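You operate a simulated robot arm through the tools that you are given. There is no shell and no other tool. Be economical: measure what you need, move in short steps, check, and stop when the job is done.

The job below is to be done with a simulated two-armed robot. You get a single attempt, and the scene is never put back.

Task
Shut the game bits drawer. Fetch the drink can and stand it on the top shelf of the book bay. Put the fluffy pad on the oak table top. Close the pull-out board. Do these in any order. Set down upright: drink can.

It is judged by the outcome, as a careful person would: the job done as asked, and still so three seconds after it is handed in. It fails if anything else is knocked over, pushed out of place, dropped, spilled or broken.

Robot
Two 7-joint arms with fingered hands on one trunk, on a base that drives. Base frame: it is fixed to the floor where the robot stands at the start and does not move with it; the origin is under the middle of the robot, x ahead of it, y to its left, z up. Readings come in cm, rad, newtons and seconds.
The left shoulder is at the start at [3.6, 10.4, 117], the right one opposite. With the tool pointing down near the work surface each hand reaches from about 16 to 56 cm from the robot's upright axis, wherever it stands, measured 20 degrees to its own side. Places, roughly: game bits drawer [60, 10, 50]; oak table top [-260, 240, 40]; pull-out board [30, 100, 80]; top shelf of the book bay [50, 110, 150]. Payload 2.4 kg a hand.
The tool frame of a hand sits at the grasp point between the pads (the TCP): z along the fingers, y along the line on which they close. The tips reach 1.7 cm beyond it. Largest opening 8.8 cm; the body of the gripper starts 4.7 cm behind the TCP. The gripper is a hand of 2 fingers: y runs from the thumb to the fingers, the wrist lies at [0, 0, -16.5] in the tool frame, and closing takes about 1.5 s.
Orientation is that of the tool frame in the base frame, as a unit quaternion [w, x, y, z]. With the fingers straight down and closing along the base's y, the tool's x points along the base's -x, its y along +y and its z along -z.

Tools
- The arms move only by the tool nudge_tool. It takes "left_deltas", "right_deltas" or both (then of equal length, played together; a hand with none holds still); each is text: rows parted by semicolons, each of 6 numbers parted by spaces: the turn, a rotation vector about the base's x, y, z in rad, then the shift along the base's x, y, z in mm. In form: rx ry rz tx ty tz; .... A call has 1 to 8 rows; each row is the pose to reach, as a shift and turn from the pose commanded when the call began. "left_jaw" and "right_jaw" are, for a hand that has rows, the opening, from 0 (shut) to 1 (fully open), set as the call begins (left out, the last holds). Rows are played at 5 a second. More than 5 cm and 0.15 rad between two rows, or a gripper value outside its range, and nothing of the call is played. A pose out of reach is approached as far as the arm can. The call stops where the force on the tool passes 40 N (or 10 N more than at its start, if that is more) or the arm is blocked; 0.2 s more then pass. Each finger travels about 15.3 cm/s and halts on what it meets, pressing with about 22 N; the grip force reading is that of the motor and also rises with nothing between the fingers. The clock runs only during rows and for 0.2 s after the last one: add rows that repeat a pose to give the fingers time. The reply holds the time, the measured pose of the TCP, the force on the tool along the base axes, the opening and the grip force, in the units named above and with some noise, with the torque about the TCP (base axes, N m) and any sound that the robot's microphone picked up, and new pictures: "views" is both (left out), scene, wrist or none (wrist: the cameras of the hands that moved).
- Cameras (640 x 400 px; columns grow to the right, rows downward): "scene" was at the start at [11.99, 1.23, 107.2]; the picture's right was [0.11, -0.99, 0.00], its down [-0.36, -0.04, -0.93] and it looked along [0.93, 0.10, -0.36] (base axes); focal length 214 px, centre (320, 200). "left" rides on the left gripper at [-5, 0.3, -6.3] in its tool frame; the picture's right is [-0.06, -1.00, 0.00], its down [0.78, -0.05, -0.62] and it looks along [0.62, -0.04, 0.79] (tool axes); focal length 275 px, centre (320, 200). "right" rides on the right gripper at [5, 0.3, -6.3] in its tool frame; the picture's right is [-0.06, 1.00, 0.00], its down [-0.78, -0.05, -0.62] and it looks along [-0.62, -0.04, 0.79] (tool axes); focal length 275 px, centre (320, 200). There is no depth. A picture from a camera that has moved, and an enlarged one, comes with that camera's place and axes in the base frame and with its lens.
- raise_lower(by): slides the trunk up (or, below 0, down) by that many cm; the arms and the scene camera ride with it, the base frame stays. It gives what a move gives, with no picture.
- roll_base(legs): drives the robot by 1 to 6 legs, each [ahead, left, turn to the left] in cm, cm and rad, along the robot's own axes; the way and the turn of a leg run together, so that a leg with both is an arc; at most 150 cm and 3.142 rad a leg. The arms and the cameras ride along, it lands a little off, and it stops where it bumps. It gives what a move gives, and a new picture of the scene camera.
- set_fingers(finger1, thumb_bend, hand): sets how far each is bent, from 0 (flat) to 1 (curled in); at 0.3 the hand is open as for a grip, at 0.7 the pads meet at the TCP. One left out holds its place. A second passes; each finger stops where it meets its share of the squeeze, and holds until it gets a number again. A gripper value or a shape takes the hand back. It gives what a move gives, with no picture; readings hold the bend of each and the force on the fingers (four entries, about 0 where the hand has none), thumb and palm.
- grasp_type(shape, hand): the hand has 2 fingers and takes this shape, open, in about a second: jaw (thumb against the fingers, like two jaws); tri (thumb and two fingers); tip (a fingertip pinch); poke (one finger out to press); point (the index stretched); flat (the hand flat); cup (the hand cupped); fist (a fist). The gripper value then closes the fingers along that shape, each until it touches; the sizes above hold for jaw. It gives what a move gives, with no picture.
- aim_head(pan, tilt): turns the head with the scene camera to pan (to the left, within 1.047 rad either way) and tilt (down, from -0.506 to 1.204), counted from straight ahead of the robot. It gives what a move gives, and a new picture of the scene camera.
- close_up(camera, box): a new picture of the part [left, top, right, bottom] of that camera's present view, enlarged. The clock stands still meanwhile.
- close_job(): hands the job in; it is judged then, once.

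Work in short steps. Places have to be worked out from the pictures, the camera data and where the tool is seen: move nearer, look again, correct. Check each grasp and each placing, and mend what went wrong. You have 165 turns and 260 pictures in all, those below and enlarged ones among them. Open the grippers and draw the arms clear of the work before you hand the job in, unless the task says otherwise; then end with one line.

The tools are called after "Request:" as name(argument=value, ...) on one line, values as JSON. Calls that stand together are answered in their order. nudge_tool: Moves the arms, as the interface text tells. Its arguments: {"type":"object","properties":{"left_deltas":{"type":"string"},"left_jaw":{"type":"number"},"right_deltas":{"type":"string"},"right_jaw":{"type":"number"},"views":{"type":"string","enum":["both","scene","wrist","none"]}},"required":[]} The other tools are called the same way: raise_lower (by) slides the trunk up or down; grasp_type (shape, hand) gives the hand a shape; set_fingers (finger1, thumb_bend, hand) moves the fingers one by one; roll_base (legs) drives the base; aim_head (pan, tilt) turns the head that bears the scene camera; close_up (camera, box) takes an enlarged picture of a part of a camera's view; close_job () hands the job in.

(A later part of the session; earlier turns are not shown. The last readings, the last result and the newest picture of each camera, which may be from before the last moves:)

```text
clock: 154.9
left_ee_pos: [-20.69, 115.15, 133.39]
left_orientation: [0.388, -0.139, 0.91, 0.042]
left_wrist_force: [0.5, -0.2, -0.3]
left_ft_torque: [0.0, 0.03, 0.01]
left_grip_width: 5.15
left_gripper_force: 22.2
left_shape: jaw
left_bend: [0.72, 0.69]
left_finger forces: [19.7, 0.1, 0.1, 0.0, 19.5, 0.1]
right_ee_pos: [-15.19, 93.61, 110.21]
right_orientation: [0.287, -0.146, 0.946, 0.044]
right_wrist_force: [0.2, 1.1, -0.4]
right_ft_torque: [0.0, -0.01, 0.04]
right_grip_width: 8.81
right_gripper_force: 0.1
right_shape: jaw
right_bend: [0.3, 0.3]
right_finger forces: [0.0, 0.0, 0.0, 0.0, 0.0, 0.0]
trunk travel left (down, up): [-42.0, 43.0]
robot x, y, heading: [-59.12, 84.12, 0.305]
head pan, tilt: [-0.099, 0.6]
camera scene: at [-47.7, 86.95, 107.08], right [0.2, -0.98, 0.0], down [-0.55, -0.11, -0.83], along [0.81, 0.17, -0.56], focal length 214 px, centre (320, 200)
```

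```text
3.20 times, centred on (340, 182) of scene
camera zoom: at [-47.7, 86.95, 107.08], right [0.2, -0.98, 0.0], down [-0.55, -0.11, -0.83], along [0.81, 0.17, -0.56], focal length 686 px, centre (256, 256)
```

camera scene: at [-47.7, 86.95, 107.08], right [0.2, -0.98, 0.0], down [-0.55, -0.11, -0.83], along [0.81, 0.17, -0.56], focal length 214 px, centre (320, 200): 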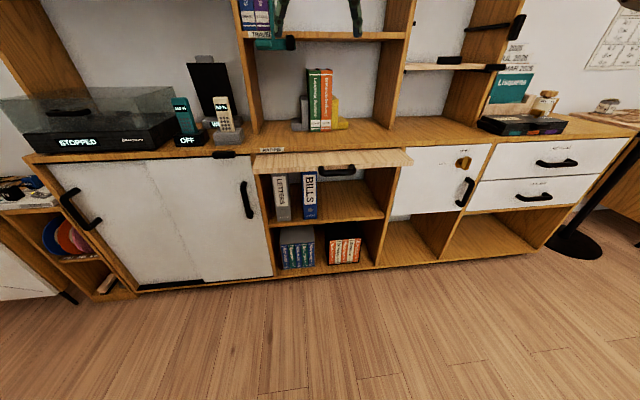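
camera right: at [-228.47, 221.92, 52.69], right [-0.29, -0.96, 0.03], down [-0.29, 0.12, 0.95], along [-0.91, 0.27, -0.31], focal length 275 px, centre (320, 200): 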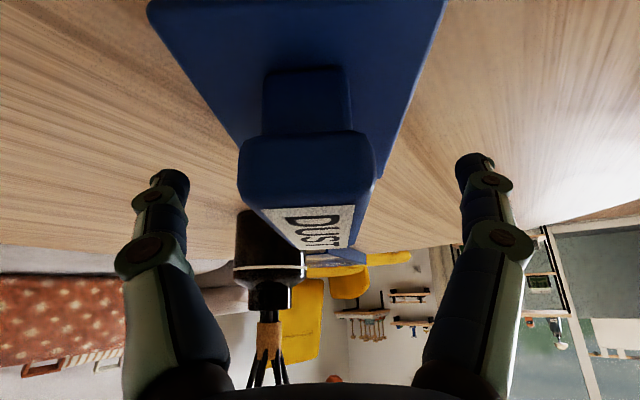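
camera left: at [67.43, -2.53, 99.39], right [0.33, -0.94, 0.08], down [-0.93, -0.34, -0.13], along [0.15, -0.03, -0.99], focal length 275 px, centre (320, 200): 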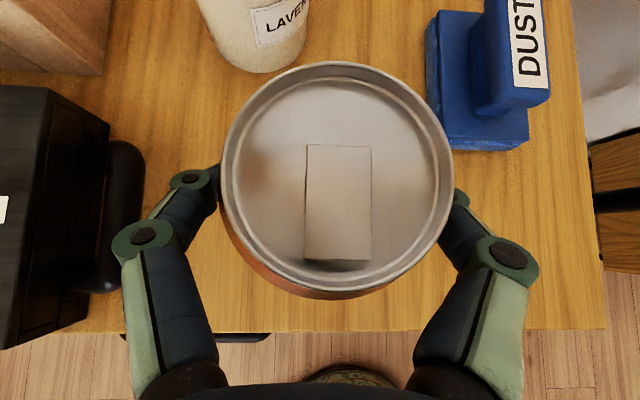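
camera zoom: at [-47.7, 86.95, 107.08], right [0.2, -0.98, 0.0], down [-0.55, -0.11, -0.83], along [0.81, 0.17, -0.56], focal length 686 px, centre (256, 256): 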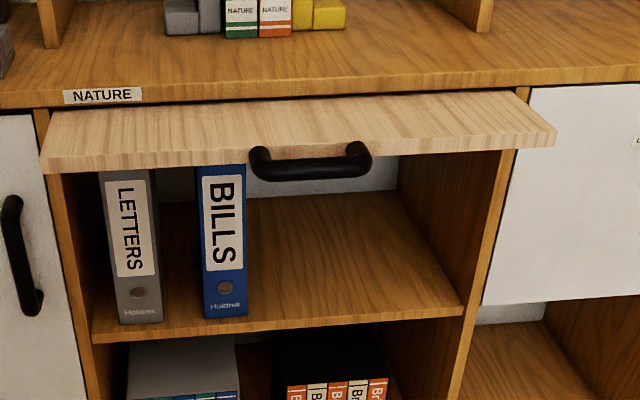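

Handle bar: ≈(13.5, 94.3, 75.6), i.e. 73 ahead, lateral −12; it must go in about 10 cm. I close the right hand, point it straight down, draw it back, then drive 28 cm closer.

Request:
nudge_tool(right_deltas="-0.0448 0.141 0 -13 -18 0; -0.0896 0.282 0 -26 -37 0; -0.1344 0.423 0 -40 -55 -10; -0.1792 0.564 0 -53 -74 -30; -0.1792 0.564 0 -66 -92 -60; -0.1792 0.564 0 -80 -111 -100; -0.1792 0.564 0 -80 -111 -100", right_jaw=0, views="none")

Request:
roll_base(legs=[[28, 0, 0]])

Request:
aim_head(pan=-0.1, tilt=0.8)

```text
clock: 156.5
left_ee_pos: [-20.72, 115.12, 133.48]
left_orientation: [0.387, -0.14, 0.91, 0.043]
left_wrist_force: [-0.2, 1.1, -0.4]
left_ft_torque: [-0.03, 0.01, 0.02]
left_grip_width: 5.16
left_gripper_force: 22.0
left_shape: jaw
left_bend: [0.72, 0.69]
left_finger forces: [19.8, 0.0, 0.0, 0.1, 19.5, 0.0]
right_ee_pos: [-23.31, 82.57, 100.36]
right_orientation: [-0.002, -0.152, 0.988, -0.002]
right_wrist_force: [-0.8, -0.6, -0.1]
right_ft_torque: [-0.01, -0.03, -0.04]
right_grip_width: 0.0
right_gripper_force: 21.7
right_shape: jaw
right_bend: [0.52, 0.66]
right_finger forces: [0.1, 0.0, 0.1, 0.0, 0.1, 0.0]
trunk travel left (down, up): [-42.0, 43.0]
robot x, y, heading: [-58.88, 84.15, 0.303]
head pan, tilt: [-0.099, 0.6]
```

```text
clock: 158.5
left_ee_pos: [6.68, 123.39, 133.38]
left_orientation: [0.387, -0.136, 0.911, 0.041]
left_wrist_force: [-0.1, -0.2, -0.1]
left_ft_torque: [-0.01, -0.01, -0.01]
left_grip_width: 5.15
left_gripper_force: 21.5
left_shape: jaw
left_bend: [0.72, 0.69]
left_finger forces: [19.9, 0.1, 0.1, 0.1, 19.5, 0.0]
right_ee_pos: [3.99, 90.99, 100.27]
right_orientation: [-0.003, -0.15, 0.989, -0.002]
right_wrist_force: [0.1, 0.0, 0.0]
right_ft_torque: [-0.02, 0.01, 0.01]
right_grip_width: 0.0
right_gripper_force: 22.2
right_shape: jaw
right_bend: [0.52, 0.66]
right_finger forces: [0.0, 0.0, 0.1, 0.1, 0.0, 0.0]
trunk travel left (down, up): [-42.0, 43.0]
robot x, y, heading: [-31.92, 92.48, 0.301]
head pan, tilt: [-0.099, 0.6]
camera scene: at [-20.46, 95.31, 107.07], right [0.2, -0.98, 0.0], down [-0.55, -0.11, -0.82], along [0.81, 0.16, -0.57], focal length 214 px, centre (320, 200)
```

scene: 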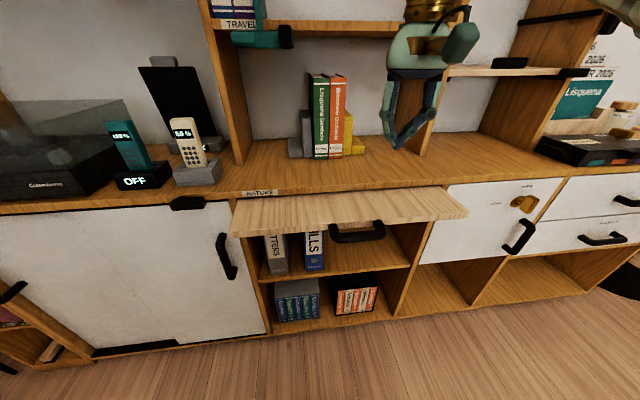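

```text
clock: 159.2
left_ee_pos: [6.71, 123.44, 133.54]
left_orientation: [0.387, -0.137, 0.911, 0.042]
left_wrist_force: [0.3, -0.4, 0.0]
left_ft_torque: [0.0, -0.01, -0.02]
left_grip_width: 5.13
left_gripper_force: 22.0
left_shape: jaw
left_bend: [0.72, 0.69]
left_finger forces: [19.9, 0.0, 0.0, 0.0, 19.5, 0.0]
right_ee_pos: [4.0, 90.96, 100.38]
right_orientation: [-0.001, -0.15, 0.989, -0.002]
right_wrist_force: [-0.1, -0.6, 0.4]
right_ft_torque: [-0.02, -0.01, -0.02]
right_grip_width: 0.0
right_gripper_force: 22.3
right_shape: jaw
right_bend: [0.52, 0.66]
right_finger forces: [0.1, 0.0, 0.0, 0.0, 0.0, 0.1]
trunk travel left (down, up): [-42.0, 43.0]
robot x, y, heading: [-31.65, 92.51, 0.298]
head pan, tilt: [-0.099, 0.799]
camera scene: at [-21.25, 95.15, 105.39], right [0.2, -0.98, 0.0], down [-0.7, -0.14, -0.7], along [0.68, 0.14, -0.72], focal length 214 px, centre (320, 200)
```

scene: 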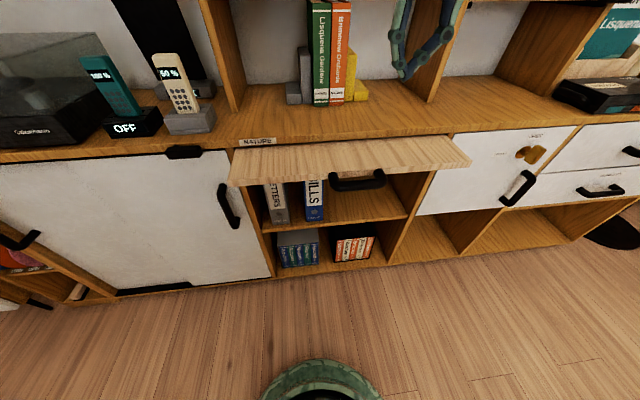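

Bar triangulated at (13.7, 94.3, 75.8), straight ahead of the right hand. I lower the hand in front of it.

Request:
nudge_tool(right_deltas="0 0 0 0 0 -45; 0 0 0 0 0 -90; 0 0 0 0 0 -135; 0 0 0 0 0 -180; 0 0 0 0 0 -220; 0 0 0 0 2 -250; 0 0 0 0 2 -250", views="both")

```text
clock: 160.8
left_ee_pos: [6.72, 123.23, 133.37]
left_orientation: [0.387, -0.137, 0.911, 0.042]
left_wrist_force: [-0.3, -0.4, 0.4]
left_ft_torque: [0.04, 0.0, 0.0]
left_grip_width: 5.15
left_gripper_force: 21.8
left_shape: jaw
left_bend: [0.72, 0.69]
left_finger forces: [19.8, 0.1, 0.1, 0.0, 19.4, 0.0]
right_ee_pos: [3.64, 91.04, 75.45]
right_orientation: [-0.001, -0.15, 0.989, -0.001]
right_wrist_force: [0.5, 0.0, 0.3]
right_ft_torque: [0.02, -0.02, -0.01]
right_grip_width: 0.0
right_gripper_force: 21.9
right_shape: jaw
right_bend: [0.52, 0.66]
right_finger forces: [0.1, 0.1, 0.0, 0.0, 0.0, 0.0]
trunk travel left (down, up): [-42.0, 43.0]
robot x, y, heading: [-31.99, 92.43, 0.302]
head pan, tilt: [-0.099, 0.799]
camera scene: at [-21.25, 95.15, 105.39], right [0.2, -0.98, 0.0], down [-0.7, -0.14, -0.7], along [0.68, 0.14, -0.72], focal length 214 px, centre (320, 200)
camera right: at [-1.07, 89.84, 81.9], right [-0.24, 0.97, 0.0], down [0.76, 0.19, 0.62], along [0.6, 0.14, -0.79], focal length 275 px, centre (320, 200)
```

scene: 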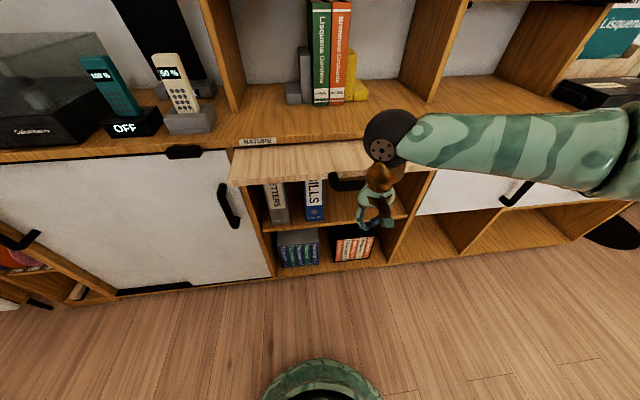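
right: 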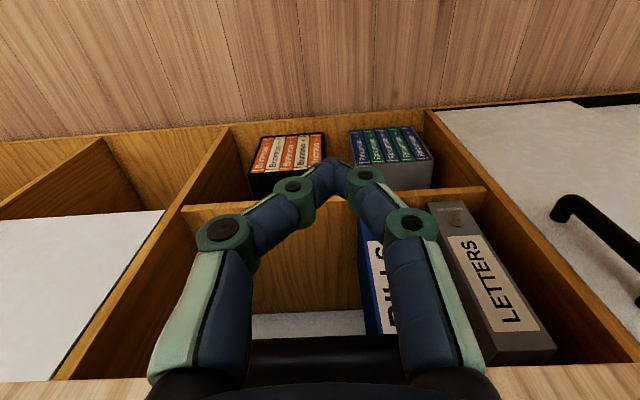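

The bar lies just ahead of the closed fingers. I push along the unit's normal until it bottoms out.

Request:
nudge_tool(right_deltas="0 0 0 29 9 0; 0 0 0 57 18 0; 0 0 0 76 24 0; 0 0 0 95 30 0; 0 0 0 115 36 0; 0 0 0 134 42 0; 0 0 0 153 48 0; 0 0 0 162 51 0", views="both")

```text
clock: 162.6
left_ee_pos: [6.64, 123.41, 133.52]
left_orientation: [0.388, -0.137, 0.911, 0.042]
left_wrist_force: [-0.2, 0.1, -0.7]
left_ft_torque: [-0.01, 0.04, 0.0]
left_grip_width: 5.17
left_gripper_force: 22.4
left_shape: jaw
left_bend: [0.72, 0.69]
left_finger forces: [19.7, 0.0, 0.0, 0.0, 19.5, 0.0]
right_ee_pos: [17.81, 95.34, 76.29]
right_orientation: [-0.002, -0.15, 0.989, -0.002]
right_wrist_force: [-1.3, -0.6, -0.8]
right_ft_torque: [-0.01, 0.0, -0.01]
right_grip_width: 0.0
right_gripper_force: 21.7
right_shape: jaw
right_bend: [0.52, 0.66]
right_finger forces: [0.5, 0.0, 0.0, 0.0, 0.2, 0.0]
right hand out of reach, approached as far as the arm can: row 7, 8
trunk travel left (down, up): [-42.0, 43.0]
robot x, y, heading: [-31.64, 92.73, 0.3]
head pan, tilt: [-0.099, 0.799]
camera scene: at [-21.26, 95.15, 105.39], right [0.2, -0.98, 0.0], down [-0.7, -0.14, -0.7], along [0.68, 0.14, -0.72], focal length 214 px, centre (320, 200)
camera right: at [13.03, 94.19, 82.57], right [-0.24, 0.97, 0.0], down [0.76, 0.19, 0.62], along [0.6, 0.14, -0.79], focal length 275 px, centre (320, 200)
```

scene: 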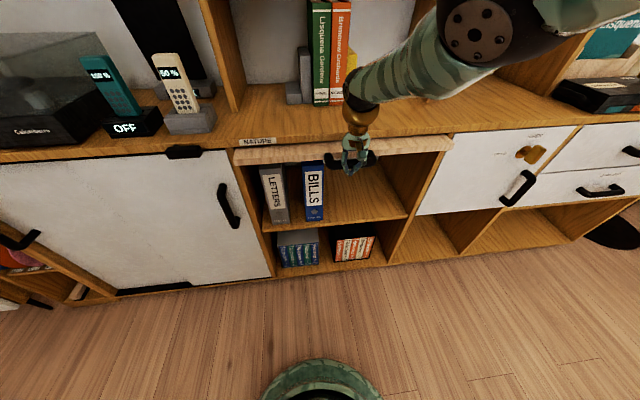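
right: 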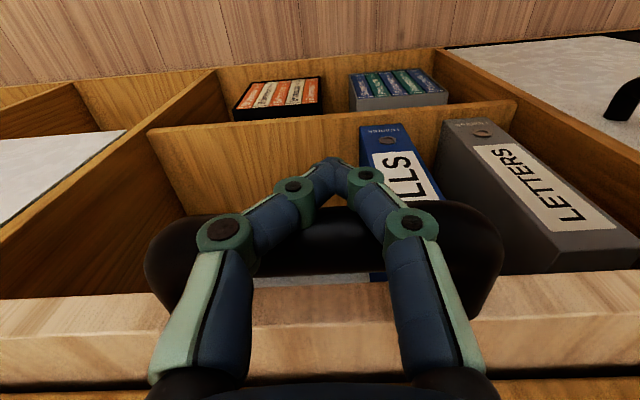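

The arm is at its reach limit with a few cm to go. I retract slightly, roll 8 cm nearer, and push the rest.

Request:
nudge_tool(right_deltas="0 0 0 -48 -15 0; 0 0 0 -95 -30 0; 0 0 0 -120 -37 0", views="none")

Request:
roll_base(legs=[[8, 0, 0]])

Request:
nudge_tool(right_deltas="0 0 0 28 9 0; 0 0 0 43 13 0; 0 0 0 57 18 0; 0 0 0 67 21 0; 0 0 0 76 24 0; 0 0 0 86 27 0; 0 0 0 95 30 0; 0 0 0 105 33 0", views="both")

```text
refused: row 1 steps farther than a row can; nothing moved
```

```text
clock: 163.6
left_ee_pos: [11.59, 124.83, 133.32]
left_orientation: [0.387, -0.136, 0.911, 0.041]
left_wrist_force: [0.4, 0.1, 0.1]
left_ft_torque: [0.03, -0.01, 0.01]
left_grip_width: 5.18
left_gripper_force: 22.1
left_shape: jaw
left_bend: [0.72, 0.69]
left_finger forces: [19.8, 0.1, 0.0, 0.0, 19.4, 0.1]
right_ee_pos: [22.04, 96.54, 75.8]
right_orientation: [-0.016, -0.149, 0.989, -0.004]
right_wrist_force: [-9.1, -1.7, 6.1]
right_ft_torque: [0.07, -0.06, 0.11]
right_grip_width: 0.0
right_gripper_force: 22.1
right_shape: jaw
right_bend: [0.52, 0.67]
right_finger forces: [6.9, 0.1, 0.0, 0.0, 2.8, 0.1]
trunk travel left (down, up): [-42.0, 43.0]
robot x, y, heading: [-26.84, 94.02, 0.301]
head pan, tilt: [-0.099, 0.799]
stopped in leg 1: the force on the tool passed its limit (the readings are from after the stop); the commanded pose is now the measured one
camera scene: at [-16.41, 96.63, 105.4], right [0.2, -0.98, 0.0], down [-0.7, -0.14, -0.7], along [0.68, 0.14, -0.72], focal length 214 px, centre (320, 200)
```

scene: 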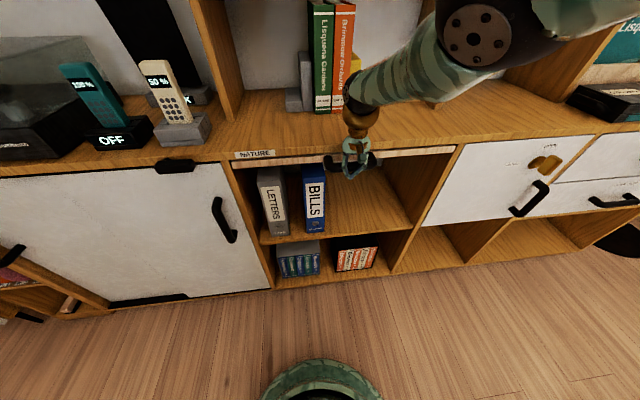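

```text
clock: 164.2
left_ee_pos: [11.53, 124.82, 133.54]
left_orientation: [0.387, -0.135, 0.911, 0.039]
left_wrist_force: [-0.4, 0.4, -0.1]
left_ft_torque: [0.0, 0.01, -0.01]
left_grip_width: 5.13
left_gripper_force: 21.9
left_shape: jaw
left_bend: [0.72, 0.69]
left_finger forces: [19.9, 0.0, 0.1, 0.0, 19.5, 0.1]
right_ee_pos: [22.12, 96.33, 76.56]
right_orientation: [-0.025, -0.148, 0.989, -0.006]
right_wrist_force: [-12.4, -2.6, 0.3]
right_ft_torque: [-0.04, -0.02, 0.11]
right_grip_width: 0.02
right_gripper_force: 22.2
right_shape: jaw
right_bend: [0.52, 0.66]
right_finger forces: [8.8, 0.1, 0.0, 0.1, 3.5, 0.0]
right hand out of reach, approached as far as the arm can: row 1, 2
trunk travel left (down, up): [-42.0, 43.0]
robot x, y, heading: [-26.63, 94.06, 0.295]
head pan, tilt: [-0.099, 0.799]
stopped in row 2 (right hand): the force on the tool passed its limit (the readings are from after the stop); the commanded pose is now the measured one
camera scene: at [-16.45, 96.63, 105.41], right [0.2, -0.98, 0.0], down [-0.7, -0.14, -0.7], along [0.68, 0.14, -0.72], focal length 214 px, centre (320, 200)
camera right: at [17.59, 95.29, 83.07], right [-0.23, 0.97, -0.01], down [0.79, 0.19, 0.58], along [0.56, 0.13, -0.82], focal length 275 px, centre (320, 200)
```

scene: 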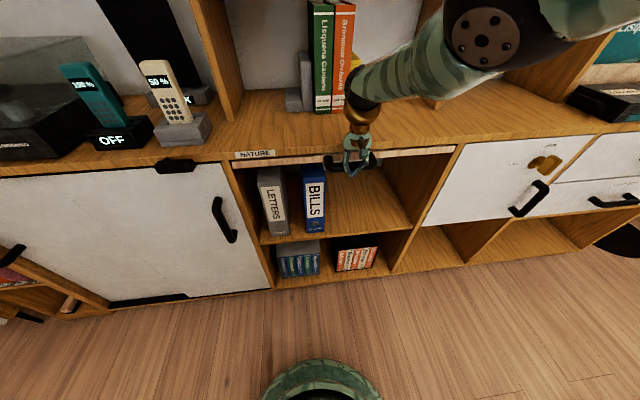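
right: 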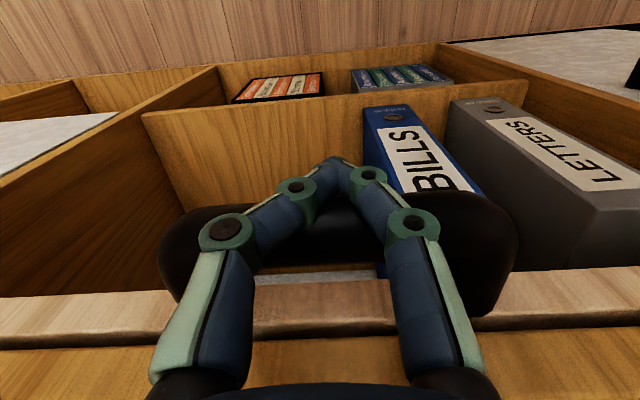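

Resistance reached. I retract the hand and inspect whether the board is fully home.

Request:
nudge_tool(right_deltas="0 0 0 -28 -9 0; 0 0 0 -66 -20 0; 0 0 0 -105 -32 0; 0 0 0 -114 -36 20; 0 0 0 -114 -36 60", views="none")

Request:
close_up(camera="scene", box=[220, 110, 480, 272])

```text
clock: 165.4
left_ee_pos: [11.63, 124.84, 133.22]
left_orientation: [0.387, -0.136, 0.911, 0.041]
left_wrist_force: [-0.7, 0.2, -0.8]
left_ft_torque: [0.0, 0.01, -0.02]
left_grip_width: 5.16
left_gripper_force: 22.3
left_shape: jaw
left_bend: [0.72, 0.69]
left_finger forces: [19.8, 0.0, 0.0, 0.0, 19.5, 0.1]
right_ee_pos: [21.29, 97.47, 76.0]
right_orientation: [-0.024, -0.148, 0.989, -0.006]
right_wrist_force: [0.0, -0.3, -0.5]
right_ft_torque: [0.01, 0.0, -0.01]
right_grip_width: 0.0
right_gripper_force: 21.8
right_shape: jaw
right_bend: [0.52, 0.66]
right_finger forces: [0.1, 0.0, 0.0, 0.0, 0.0, 0.1]
right hand out of reach, approached as far as the arm can: row 1, 2, 3, 4, 5
trunk travel left (down, up): [-42.0, 43.0]
robot x, y, heading: [-26.9, 93.45, 0.299]
head pan, tilt: [-0.099, 0.799]
```

```text
2.46 times, centred on (350, 191) of scene
camera zoom: at [-16.34, 96.66, 105.39], right [0.2, -0.98, 0.0], down [-0.7, -0.14, -0.7], along [0.68, 0.14, -0.72], focal length 528 px, centre (246, 222)
```

zoom: 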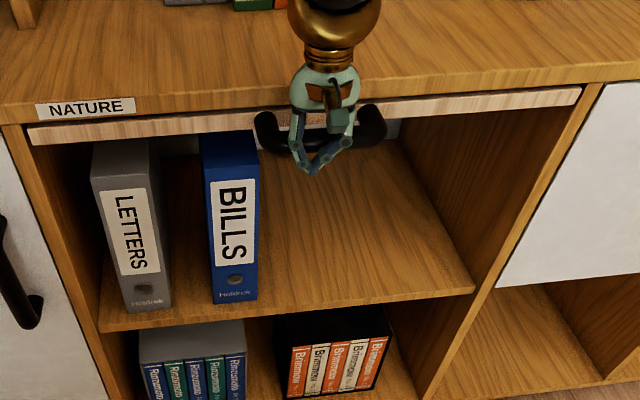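

The board looks nearly flush. The arm is in a stiff posture, so I back the base to free it and get a clean look.

Request:
roll_base(legs=[[-14, 0, 0]])

Request:
close_up(camera="scene", box=[210, 90, 450, 240])

```text
clock: 166.7
left_ee_pos: [-2.05, 120.66, 133.45]
left_orientation: [0.386, -0.137, 0.911, 0.041]
left_wrist_force: [-0.3, -0.2, -0.3]
left_ft_torque: [-0.01, 0.04, -0.01]
left_grip_width: 5.14
left_gripper_force: 21.6
left_shape: jaw
left_bend: [0.72, 0.69]
left_finger forces: [19.8, 0.0, 0.0, 0.1, 19.4, 0.1]
right_ee_pos: [7.59, 93.15, 75.92]
right_orientation: [-0.023, -0.148, 0.989, -0.006]
right_wrist_force: [0.5, -0.3, 0.0]
right_ft_torque: [-0.01, 0.0, 0.02]
right_grip_width: 0.0
right_gripper_force: 22.3
right_shape: jaw
right_bend: [0.52, 0.66]
right_finger forces: [0.0, 0.0, 0.1, 0.1, 0.0, 0.0]
trunk travel left (down, up): [-42.0, 43.0]
robot x, y, heading: [-40.68, 89.83, 0.299]
head pan, tilt: [-0.099, 0.799]
camera scene: at [-29.97, 92.5, 105.4], right [0.2, -0.98, 0.0], down [-0.7, -0.14, -0.7], along [0.68, 0.14, -0.72], focal length 214 px, centre (320, 200)
```

scene: 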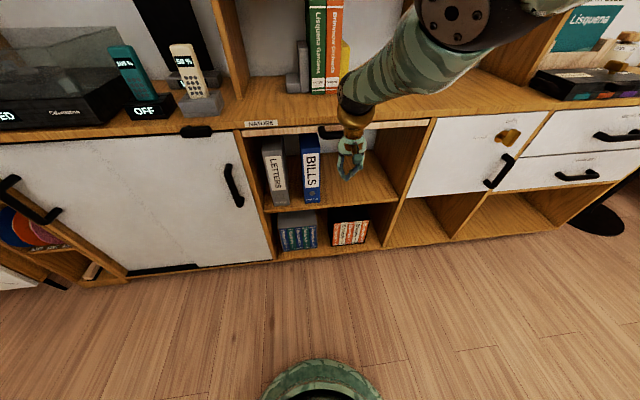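

```text
2.67 times, centred on (330, 165) of scene
camera zoom: at [-29.97, 92.5, 105.4], right [0.2, -0.98, 0.0], down [-0.7, -0.14, -0.7], along [0.68, 0.14, -0.72], focal length 572 px, centre (293, 293)
```

zoom: 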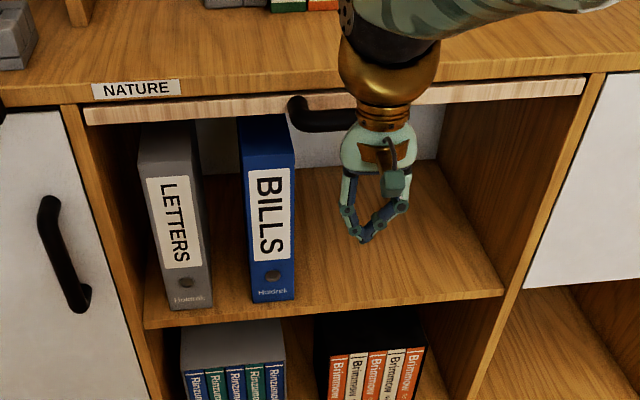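

The slab now sits inside the opening, moved ≈11 cm and met a hard stop. I free the right arm upward and look from its wrist camera for any remaining gap.

Request:
nudge_tool(right_deltas="0 0 0 -20 -6 30; 0 0 0 -40 -12 70; 0 0 0 -40 -12 115; 0 0 0 -40 -12 160; 0 0 0 -40 -12 200; 0 0 0 -40 -12 200", views="both")

```text
clock: 168.1
left_ee_pos: [-2.01, 120.66, 133.49]
left_orientation: [0.387, -0.137, 0.911, 0.041]
left_wrist_force: [0.4, 1.0, 0.6]
left_ft_torque: [0.0, 0.04, -0.01]
left_grip_width: 5.16
left_gripper_force: 21.7
left_shape: jaw
left_bend: [0.72, 0.69]
left_finger forces: [19.8, 0.1, 0.0, 0.1, 19.5, 0.0]
right_ee_pos: [13.16, 97.12, 94.1]
right_orientation: [-0.024, -0.148, 0.989, -0.006]
right_wrist_force: [-0.1, 0.4, 0.7]
right_ft_torque: [0.03, -0.01, -0.02]
right_grip_width: 0.0
right_gripper_force: 22.0
right_shape: jaw
right_bend: [0.52, 0.66]
right_finger forces: [0.0, 0.1, 0.0, 0.0, 0.1, 0.0]
right hand out of reach, approached as far as the arm can: row 1, 2, 3, 4, 5, 6
trunk travel left (down, up): [-42.0, 43.0]
robot x, y, heading: [-40.04, 89.61, 0.295]
head pan, tilt: [-0.099, 0.799]
camera scene: at [-29.91, 92.51, 105.39], right [0.2, -0.98, 0.0], down [-0.7, -0.14, -0.7], along [0.68, 0.14, -0.72], focal length 214 px, centre (320, 200)
camera right: at [8.65, 96.07, 100.7], right [-0.23, 0.97, -0.01], down [0.79, 0.2, 0.58], along [0.56, 0.13, -0.82], focal length 275 px, centre (320, 200)
```

scene: 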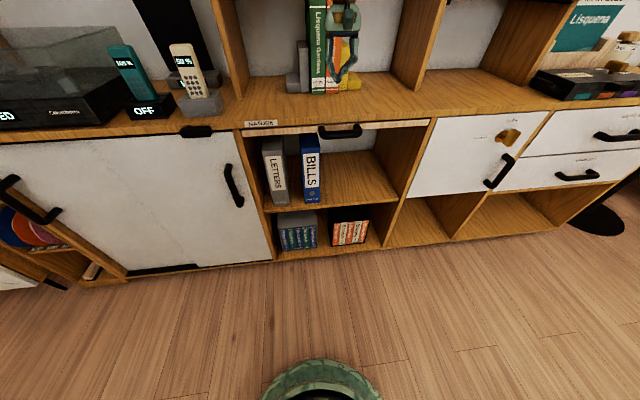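
right: 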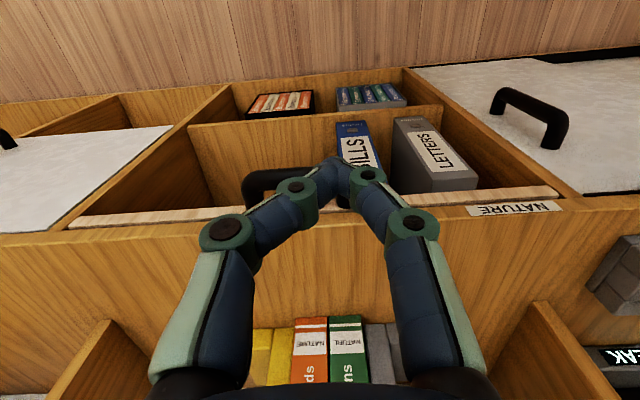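

Request:
close_up(camera="right", box=[440, 120, 640, 245])

Request:
close_up(camera="scene", box=[225, 105, 305, 155])

Request:
close_up(camera="scene", box=[380, 105, 460, 155])

```text
3.20 times, centred on (540, 182) of right
camera zoom: at [8.65, 96.07, 100.7], right [-0.23, 0.97, -0.01], down [0.79, 0.2, 0.58], along [0.56, 0.13, -0.82], focal length 881 px, centre (-384, 256)
```

zoom: 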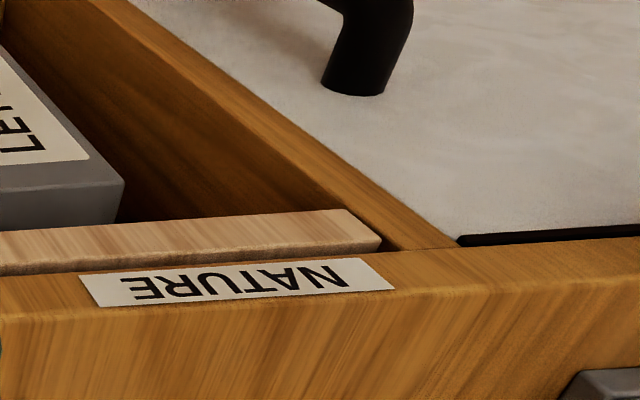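

```text
8.00 times, centred on (265, 130) of scene
camera zoom: at [-29.91, 92.51, 105.39], right [0.2, -0.98, 0.0], down [-0.7, -0.14, -0.7], along [0.68, 0.14, -0.72], focal length 1716 px, centre (760, 760)
```

zoom: 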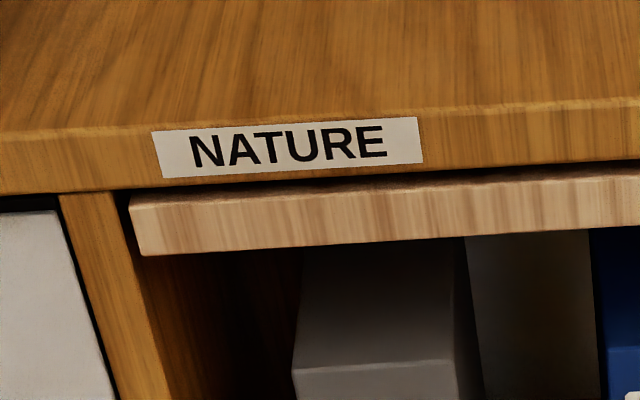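

```text
8.00 times, centred on (420, 130) of scene
camera zoom: at [-29.91, 92.51, 105.39], right [0.2, -0.98, 0.0], down [-0.7, -0.14, -0.7], along [0.68, 0.14, -0.72], focal length 1716 px, centre (-480, 760)
```

zoom: 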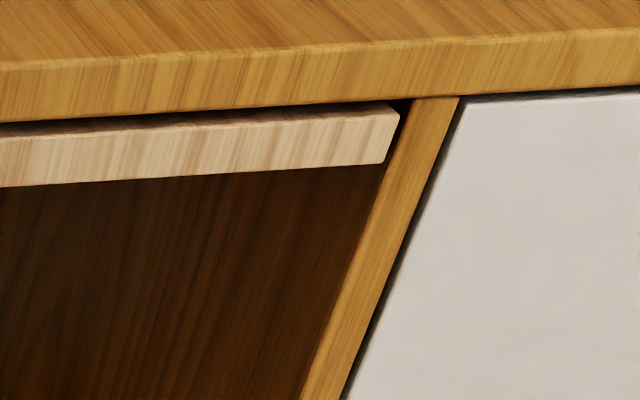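

A few millimetres may still show at the slab's front, so I'll do a second, firmer push with fingers pointing forward directly on the slab's edge. First re-pose the right hand.

Request:
nudge_tool(right_deltas="0.0448 -0.141 0 -3 -9 0; 0.0896 -0.282 0 -5 -18 0; 0.1344 -0.423 0 -8 -26 0; 0.1792 -0.564 0 -10 -35 0; 0.224 -0.705 0 -13 -44 0; 0.2688 -0.846 0 -16 -52 0; 0.3136 -0.987 0 -18 -60 0; 0.3584 -1.128 0 -20 -69 0", views="none")

Request:
nudge_tool(right_deltas="0.0448 -0.141 0 -10 -3 0; 0.0700 -0.220 0 -20 -6 0; 0.0700 -0.220 0 -20 -6 0", views="scene")

```text
clock: 169.9
left_ee_pos: [-1.98, 120.67, 133.38]
left_orientation: [0.387, -0.136, 0.911, 0.041]
left_wrist_force: [0.9, -0.7, -0.9]
left_ft_torque: [-0.02, 0.02, -0.03]
left_grip_width: 5.15
left_gripper_force: 21.8
left_shape: jaw
left_bend: [0.72, 0.69]
left_finger forces: [19.9, 0.0, 0.1, 0.0, 19.4, 0.0]
right_ee_pos: [24.09, 95.24, 85.83]
right_orientation: [0.534, -0.269, 0.802, -0.014]
right_wrist_force: [-0.3, 0.1, 0.2]
right_ft_torque: [0.01, 0.03, -0.03]
right_grip_width: 0.0
right_gripper_force: 21.6
right_shape: jaw
right_bend: [0.52, 0.66]
right_finger forces: [0.0, 0.1, 0.0, 0.0, 0.0, 0.0]
right hand out of reach, approached as far as the arm can: row 1, 2, 3, 4, 5, 6, 7, 8
trunk travel left (down, up): [-42.0, 43.0]
robot x, y, heading: [-40.33, 89.98, 0.295]
head pan, tilt: [-0.099, 0.799]
```

```text
clock: 170.7
left_ee_pos: [-1.92, 120.74, 133.37]
left_orientation: [0.386, -0.136, 0.911, 0.041]
left_wrist_force: [0.2, 0.9, -0.3]
left_ft_torque: [0.01, -0.01, 0.0]
left_grip_width: 5.14
left_gripper_force: 22.4
left_shape: jaw
left_bend: [0.72, 0.69]
left_finger forces: [19.9, 0.1, 0.0, 0.0, 19.3, 0.0]
right_ee_pos: [22.63, 94.96, 85.11]
right_orientation: [0.622, -0.115, 0.768, 0.1]
right_wrist_force: [-0.5, 0.2, 0.1]
right_ft_torque: [-0.04, 0.0, -0.01]
right_grip_width: 0.0
right_gripper_force: 22.0
right_shape: jaw
right_bend: [0.52, 0.66]
right_finger forces: [0.0, 0.0, 0.1, 0.0, 0.0, 0.0]
right hand out of reach, approached as far as the arm can: row 2, 3
trunk travel left (down, up): [-42.0, 43.0]
robot x, y, heading: [-40.43, 89.54, 0.293]
head pan, tilt: [-0.099, 0.799]
camera scene: at [-29.92, 92.5, 105.39], right [0.2, -0.98, 0.0], down [-0.7, -0.14, -0.7], along [0.68, 0.14, -0.72], focal length 214 px, centre (320, 200)
```

scene: 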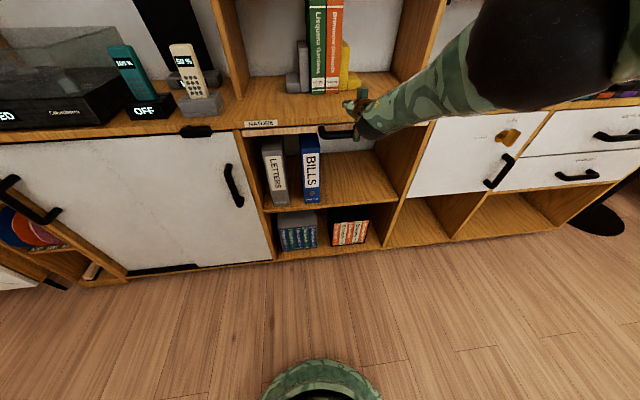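

The hand now points forward at z≈85. I back off and shift right with the base, lower the trunk so the fingertips face the slab edge (z≈76.3) right of its handle.

Request:
roll_base(legs=[[-10, 0, 0], [0, -10, 0]])

Request:
raise_lower(by=-8.8)

Request:
aim_head(pan=-0.1, tilt=0.6)

```text
clock: 172.6
left_ee_pos: [-8.67, 108.01, 133.35]
left_orientation: [0.387, -0.134, 0.912, 0.04]
left_wrist_force: [-0.6, 0.5, -0.5]
left_ft_torque: [-0.02, -0.02, -0.02]
left_grip_width: 5.17
left_gripper_force: 21.7
left_shape: jaw
left_bend: [0.72, 0.69]
left_finger forces: [19.8, 0.1, 0.0, 0.0, 19.4, 0.1]
right_ee_pos: [15.82, 82.02, 85.03]
right_orientation: [0.623, -0.114, 0.768, 0.1]
right_wrist_force: [-0.2, 0.4, 0.0]
right_ft_torque: [-0.02, 0.01, -0.01]
right_grip_width: 0.01
right_gripper_force: 21.3
right_shape: jaw
right_bend: [0.52, 0.66]
right_finger forces: [0.0, 0.1, 0.1, 0.0, 0.0, 0.0]
trunk travel left (down, up): [-42.0, 43.0]
robot x, y, heading: [-47.2, 77.27, 0.289]
head pan, tilt: [-0.099, 0.799]
camera scene: at [-36.69, 79.8, 105.39], right [0.19, -0.98, 0.0], down [-0.7, -0.14, -0.7], along [0.68, 0.13, -0.72], focal length 214 px, centre (320, 200)
```

scene: 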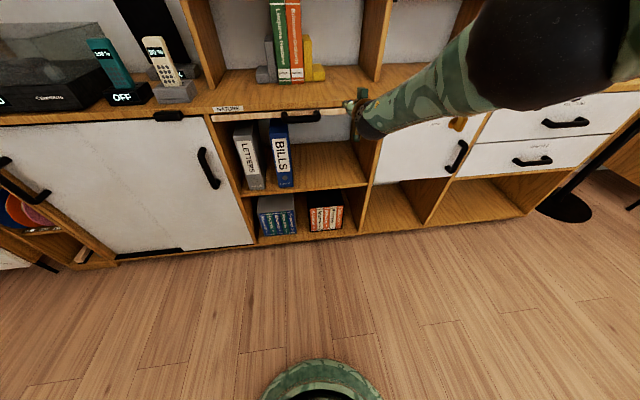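

```text
clock: 173.8
left_ee_pos: [-8.63, 108.0, 124.72]
left_orientation: [0.386, -0.135, 0.912, 0.04]
left_wrist_force: [0.0, -0.1, -0.2]
left_ft_torque: [0.0, 0.04, 0.01]
left_grip_width: 5.16
left_gripper_force: 21.9
left_shape: jaw
left_bend: [0.72, 0.69]
left_finger forces: [19.8, 0.1, 0.0, 0.0, 19.5, 0.0]
right_ee_pos: [15.96, 82.08, 76.26]
right_orientation: [0.623, -0.114, 0.768, 0.099]
right_wrist_force: [-0.6, -0.3, -0.1]
right_ft_torque: [0.03, 0.01, 0.0]
right_grip_width: 0.0
right_gripper_force: 22.0
right_shape: jaw
right_bend: [0.52, 0.66]
right_finger forces: [0.0, 0.0, 0.0, 0.1, 0.0, 0.0]
trunk travel left (down, up): [-33.2, 51.8]
robot x, y, heading: [-46.97, 77.24, 0.295]
head pan, tilt: [-0.099, 0.799]
```

```text
clock: 174.6
left_ee_pos: [-8.58, 107.88, 124.79]
left_orientation: [0.387, -0.135, 0.911, 0.04]
left_wrist_force: [0.0, 0.0, -1.2]
left_ft_torque: [0.0, -0.01, -0.02]
left_grip_width: 5.18
left_gripper_force: 22.1
left_shape: jaw
left_bend: [0.72, 0.69]
left_finger forces: [19.8, 0.0, 0.1, 0.0, 19.5, 0.0]
right_ee_pos: [15.94, 82.16, 76.2]
right_orientation: [0.623, -0.114, 0.767, 0.099]
right_wrist_force: [0.0, -0.5, -0.7]
right_ft_torque: [0.02, -0.01, 0.04]
right_grip_width: 0.01
right_gripper_force: 21.9
right_shape: jaw
right_bend: [0.52, 0.66]
right_finger forces: [0.0, 0.0, 0.1, 0.0, 0.1, 0.0]
trunk travel left (down, up): [-33.2, 51.8]
robot x, y, heading: [-47.35, 77.13, 0.292]
head pan, tilt: [-0.099, 0.6]
camera scene: at [-35.71, 80.07, 98.22], right [0.19, -0.98, 0.0], down [-0.56, -0.11, -0.82], along [0.81, 0.16, -0.57], focal length 214 px, centre (320, 200)
```

scene: 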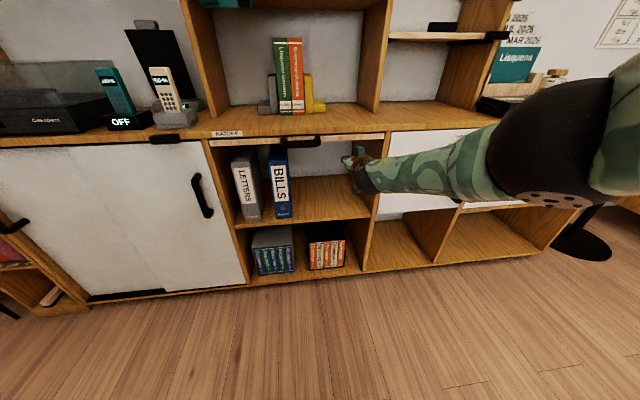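

Fingertips are ~13 cm from the slab edge, to the right of the handle. I push forward slowly until it stops.

Request:
nudge_tool(right_deltas="0 0 0 38 12 0; 0 0 0 76 24 0; 0 0 0 100 31 0; 0 0 0 110 34 0; 0 0 0 119 37 0; 0 0 0 129 40 0; 0 0 0 138 43 0; 0 0 0 148 46 0", views="both")

```text
clock: 176.4
left_ee_pos: [-8.69, 107.97, 124.56]
left_orientation: [0.387, -0.134, 0.911, 0.04]
left_wrist_force: [-0.2, 0.4, -0.2]
left_ft_torque: [-0.01, -0.01, 0.0]
left_grip_width: 5.16
left_gripper_force: 21.6
left_shape: jaw
left_bend: [0.72, 0.69]
left_finger forces: [19.9, 0.0, 0.1, 0.1, 19.5, 0.0]
right_ee_pos: [20.15, 83.22, 81.74]
right_orientation: [0.623, -0.115, 0.768, 0.1]
right_wrist_force: [-0.1, -0.5, 0.2]
right_ft_torque: [0.01, 0.0, 0.0]
right_grip_width: 0.0
right_gripper_force: 21.9
right_shape: jaw
right_bend: [0.52, 0.66]
right_finger forces: [0.0, 0.1, 0.0, 0.1, 0.0, 0.0]
right hand out of reach, approached as far as the arm can: row 1, 2, 3, 4, 5, 6, 7, 8
trunk travel left (down, up): [-33.2, 51.8]
robot x, y, heading: [-47.08, 77.14, 0.291]
head pan, tilt: [-0.099, 0.6]
camera scene: at [-35.71, 80.07, 98.23], right [0.19, -0.98, 0.0], down [-0.55, -0.11, -0.82], along [0.81, 0.16, -0.57], focal length 214 px, centre (320, 200)
camera right: at [13.17, 81.44, 78.15], right [-0.29, 0.96, 0.07], down [-0.41, -0.19, 0.89], along [0.87, 0.23, 0.44], focal length 275 px, centre (320, 200)
```

scene: 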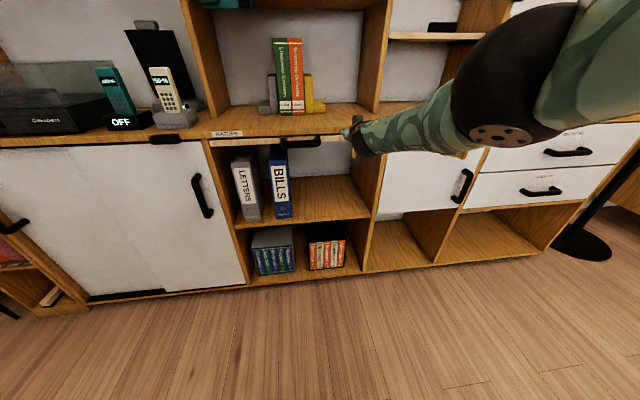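
right: 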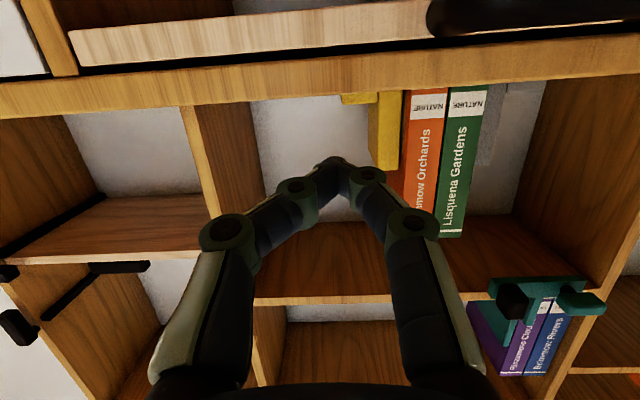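

The arm itself is at a limit, so I let the base do the pushing: lower the trunk to bring the tips to z≈76.2, then roll forward; it stops on force.

Request:
raise_lower(by=-5.5)

Request:
roll_base(legs=[[7, 0, 0], [6, 0, 0]])

Request:
close_up(camera="scene", box=[200, 90, 440, 240])

```text
clock: 177.3
left_ee_pos: [-8.63, 107.95, 119.17]
left_orientation: [0.387, -0.134, 0.911, 0.04]
left_wrist_force: [0.3, -0.3, -0.3]
left_ft_torque: [0.02, 0.01, 0.01]
left_grip_width: 5.13
left_gripper_force: 21.9
left_shape: jaw
left_bend: [0.72, 0.69]
left_finger forces: [19.7, 0.0, 0.0, 0.0, 19.5, 0.0]
right_ee_pos: [20.14, 83.0, 76.62]
right_orientation: [0.623, -0.114, 0.768, 0.099]
right_wrist_force: [0.7, 0.7, -0.6]
right_ft_torque: [0.01, 0.01, 0.02]
right_grip_width: 0.01
right_gripper_force: 21.5
right_shape: jaw
right_bend: [0.52, 0.66]
right_finger forces: [0.0, 0.0, 0.1, 0.0, 0.0, 0.0]
trunk travel left (down, up): [-27.7, 57.3]
robot x, y, heading: [-47.38, 77.08, 0.292]
head pan, tilt: [-0.099, 0.6]
```

```text
clock: 178.8
left_ee_pos: [0.51, 110.64, 119.15]
left_orientation: [0.387, -0.134, 0.911, 0.041]
left_wrist_force: [0.3, -0.5, -0.6]
left_ft_torque: [0.02, 0.05, 0.02]
left_grip_width: 5.15
left_gripper_force: 22.0
left_shape: jaw
left_bend: [0.72, 0.69]
left_finger forces: [19.9, 0.0, 0.0, 0.0, 19.5, 0.0]
right_ee_pos: [29.17, 85.72, 76.34]
right_orientation: [0.621, -0.116, 0.769, 0.099]
right_wrist_force: [-17.0, -6.1, 6.3]
right_ft_torque: [0.06, -0.1, 0.03]
right_grip_width: 0.01
right_gripper_force: 21.9
right_shape: jaw
right_bend: [0.68, 0.75]
right_finger forces: [0.0, 0.1, 0.0, 0.0, 0.1, 0.1]
trunk travel left (down, up): [-27.7, 57.3]
robot x, y, heading: [-37.76, 80.24, 0.293]
head pan, tilt: [-0.099, 0.6]
stopped in leg 2: the force on the tool passed its limit (the readings are from after the stop); the commanded pose is now the measured one
camera scene: at [-26.4, 82.87, 92.75], right [0.19, -0.98, 0.0], down [-0.55, -0.11, -0.83], along [0.81, 0.16, -0.56], focal length 214 px, centre (320, 200)
```

scene: 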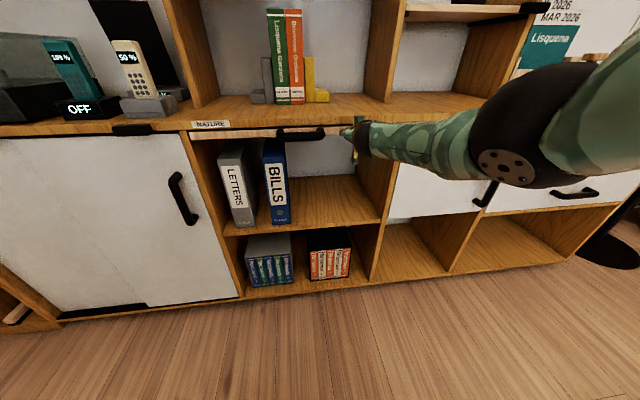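

```text
2.67 times, centred on (320, 165) of scene
camera zoom: at [-26.4, 82.87, 92.75], right [0.19, -0.98, 0.0], down [-0.55, -0.11, -0.83], along [0.81, 0.16, -0.56], focal length 572 px, centre (320, 293)
```

zoom: 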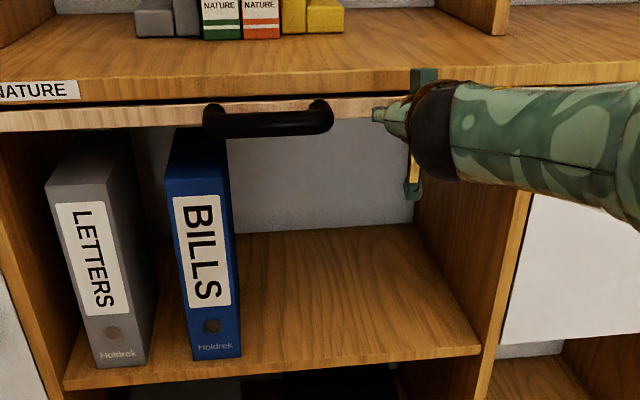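

Firm stop at the slab's edge with no further travel: the board is closed. I back off and fold the right hand back.

Request:
roll_base(legs=[[-22, 0, 0]])

Request:
nudge_tool(right_deltas="-0.0448 0.141 0 -24 -8 5; -0.0896 0.282 0 -48 -15 10; -0.1344 0.423 0 -72 -22 15; -0.1792 0.564 0 -95 -30 20; -0.224 0.705 0 -119 -37 25; -0.2688 0.846 0 -143 -45 30; -0.3136 0.987 0 -167 -52 40; -0.3584 1.128 0 -190 -60 50", right_jaw=0.3, views="scene")

```text
clock: 180.5
left_ee_pos: [-20.45, 104.36, 119.13]
left_orientation: [0.386, -0.135, 0.912, 0.041]
left_wrist_force: [-0.9, 1.1, -0.2]
left_ft_torque: [0.01, 0.01, -0.01]
left_grip_width: 5.15
left_gripper_force: 22.2
left_shape: jaw
left_bend: [0.72, 0.69]
left_finger forces: [19.8, 0.0, 0.0, 0.0, 19.5, 0.0]
right_ee_pos: [8.18, 79.31, 76.23]
right_orientation: [0.62, -0.115, 0.77, 0.099]
right_wrist_force: [0.6, -1.1, -0.4]
right_ft_torque: [-0.01, 0.01, -0.02]
right_grip_width: 0.0
right_gripper_force: 22.3
right_shape: jaw
right_bend: [0.59, 0.74]
right_finger forces: [0.0, 0.0, 0.1, 0.1, 0.0, 0.1]
trunk travel left (down, up): [-27.7, 57.3]
robot x, y, heading: [-59.08, 73.7, 0.298]
head pan, tilt: [-0.099, 0.6]
camera scene: at [-47.33, 76.56, 92.71], right [0.19, -0.98, 0.0], down [-0.55, -0.11, -0.82], along [0.81, 0.16, -0.57], focal length 214 px, centre (320, 200)
```

scene: 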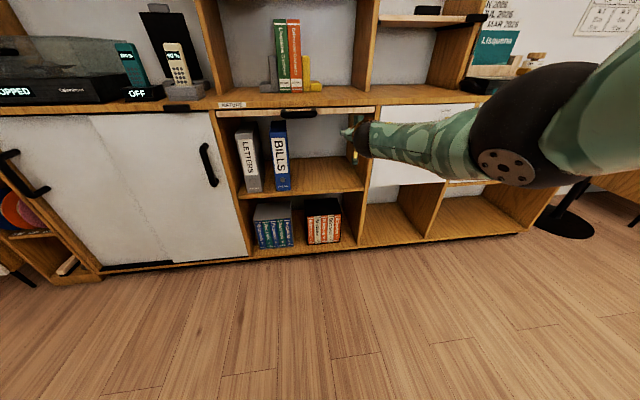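

```text
clock: 182.3
left_ee_pos: [-20.48, 104.26, 119.05]
left_orientation: [0.386, -0.135, 0.912, 0.04]
left_wrist_force: [1.2, 0.1, -0.2]
left_ft_torque: [-0.01, -0.01, 0.0]
left_grip_width: 5.15
left_gripper_force: 22.0
left_shape: jaw
left_bend: [0.72, 0.69]
left_finger forces: [19.7, 0.0, 0.0, 0.1, 19.4, 0.0]
right_ee_pos: [-10.87, 73.43, 81.25]
right_orientation: [0.084, -0.148, 0.985, 0.014]
right_wrist_force: [0.5, -1.8, 0.1]
right_ft_torque: [-0.02, 0.0, 0.01]
right_grip_width: 2.59
right_gripper_force: 0.1
right_shape: jaw
right_bend: [0.74, 0.7]
right_finger forces: [0.0, 0.1, 0.0, 0.0, 0.0, 0.0]
trunk travel left (down, up): [-27.7, 57.3]
robot x, y, heading: [-59.16, 73.61, 0.293]
head pan, tilt: [-0.099, 0.6]
camera scene: at [-47.33, 76.56, 92.71], right [0.19, -0.98, 0.0], down [-0.55, -0.11, -0.82], along [0.81, 0.16, -0.57], focal length 214 px, centre (320, 200)
```

scene: 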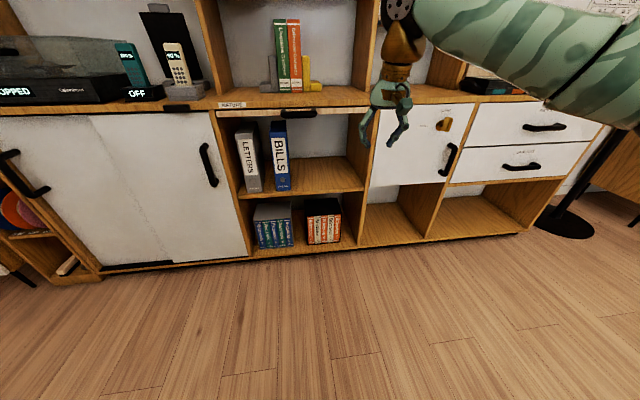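

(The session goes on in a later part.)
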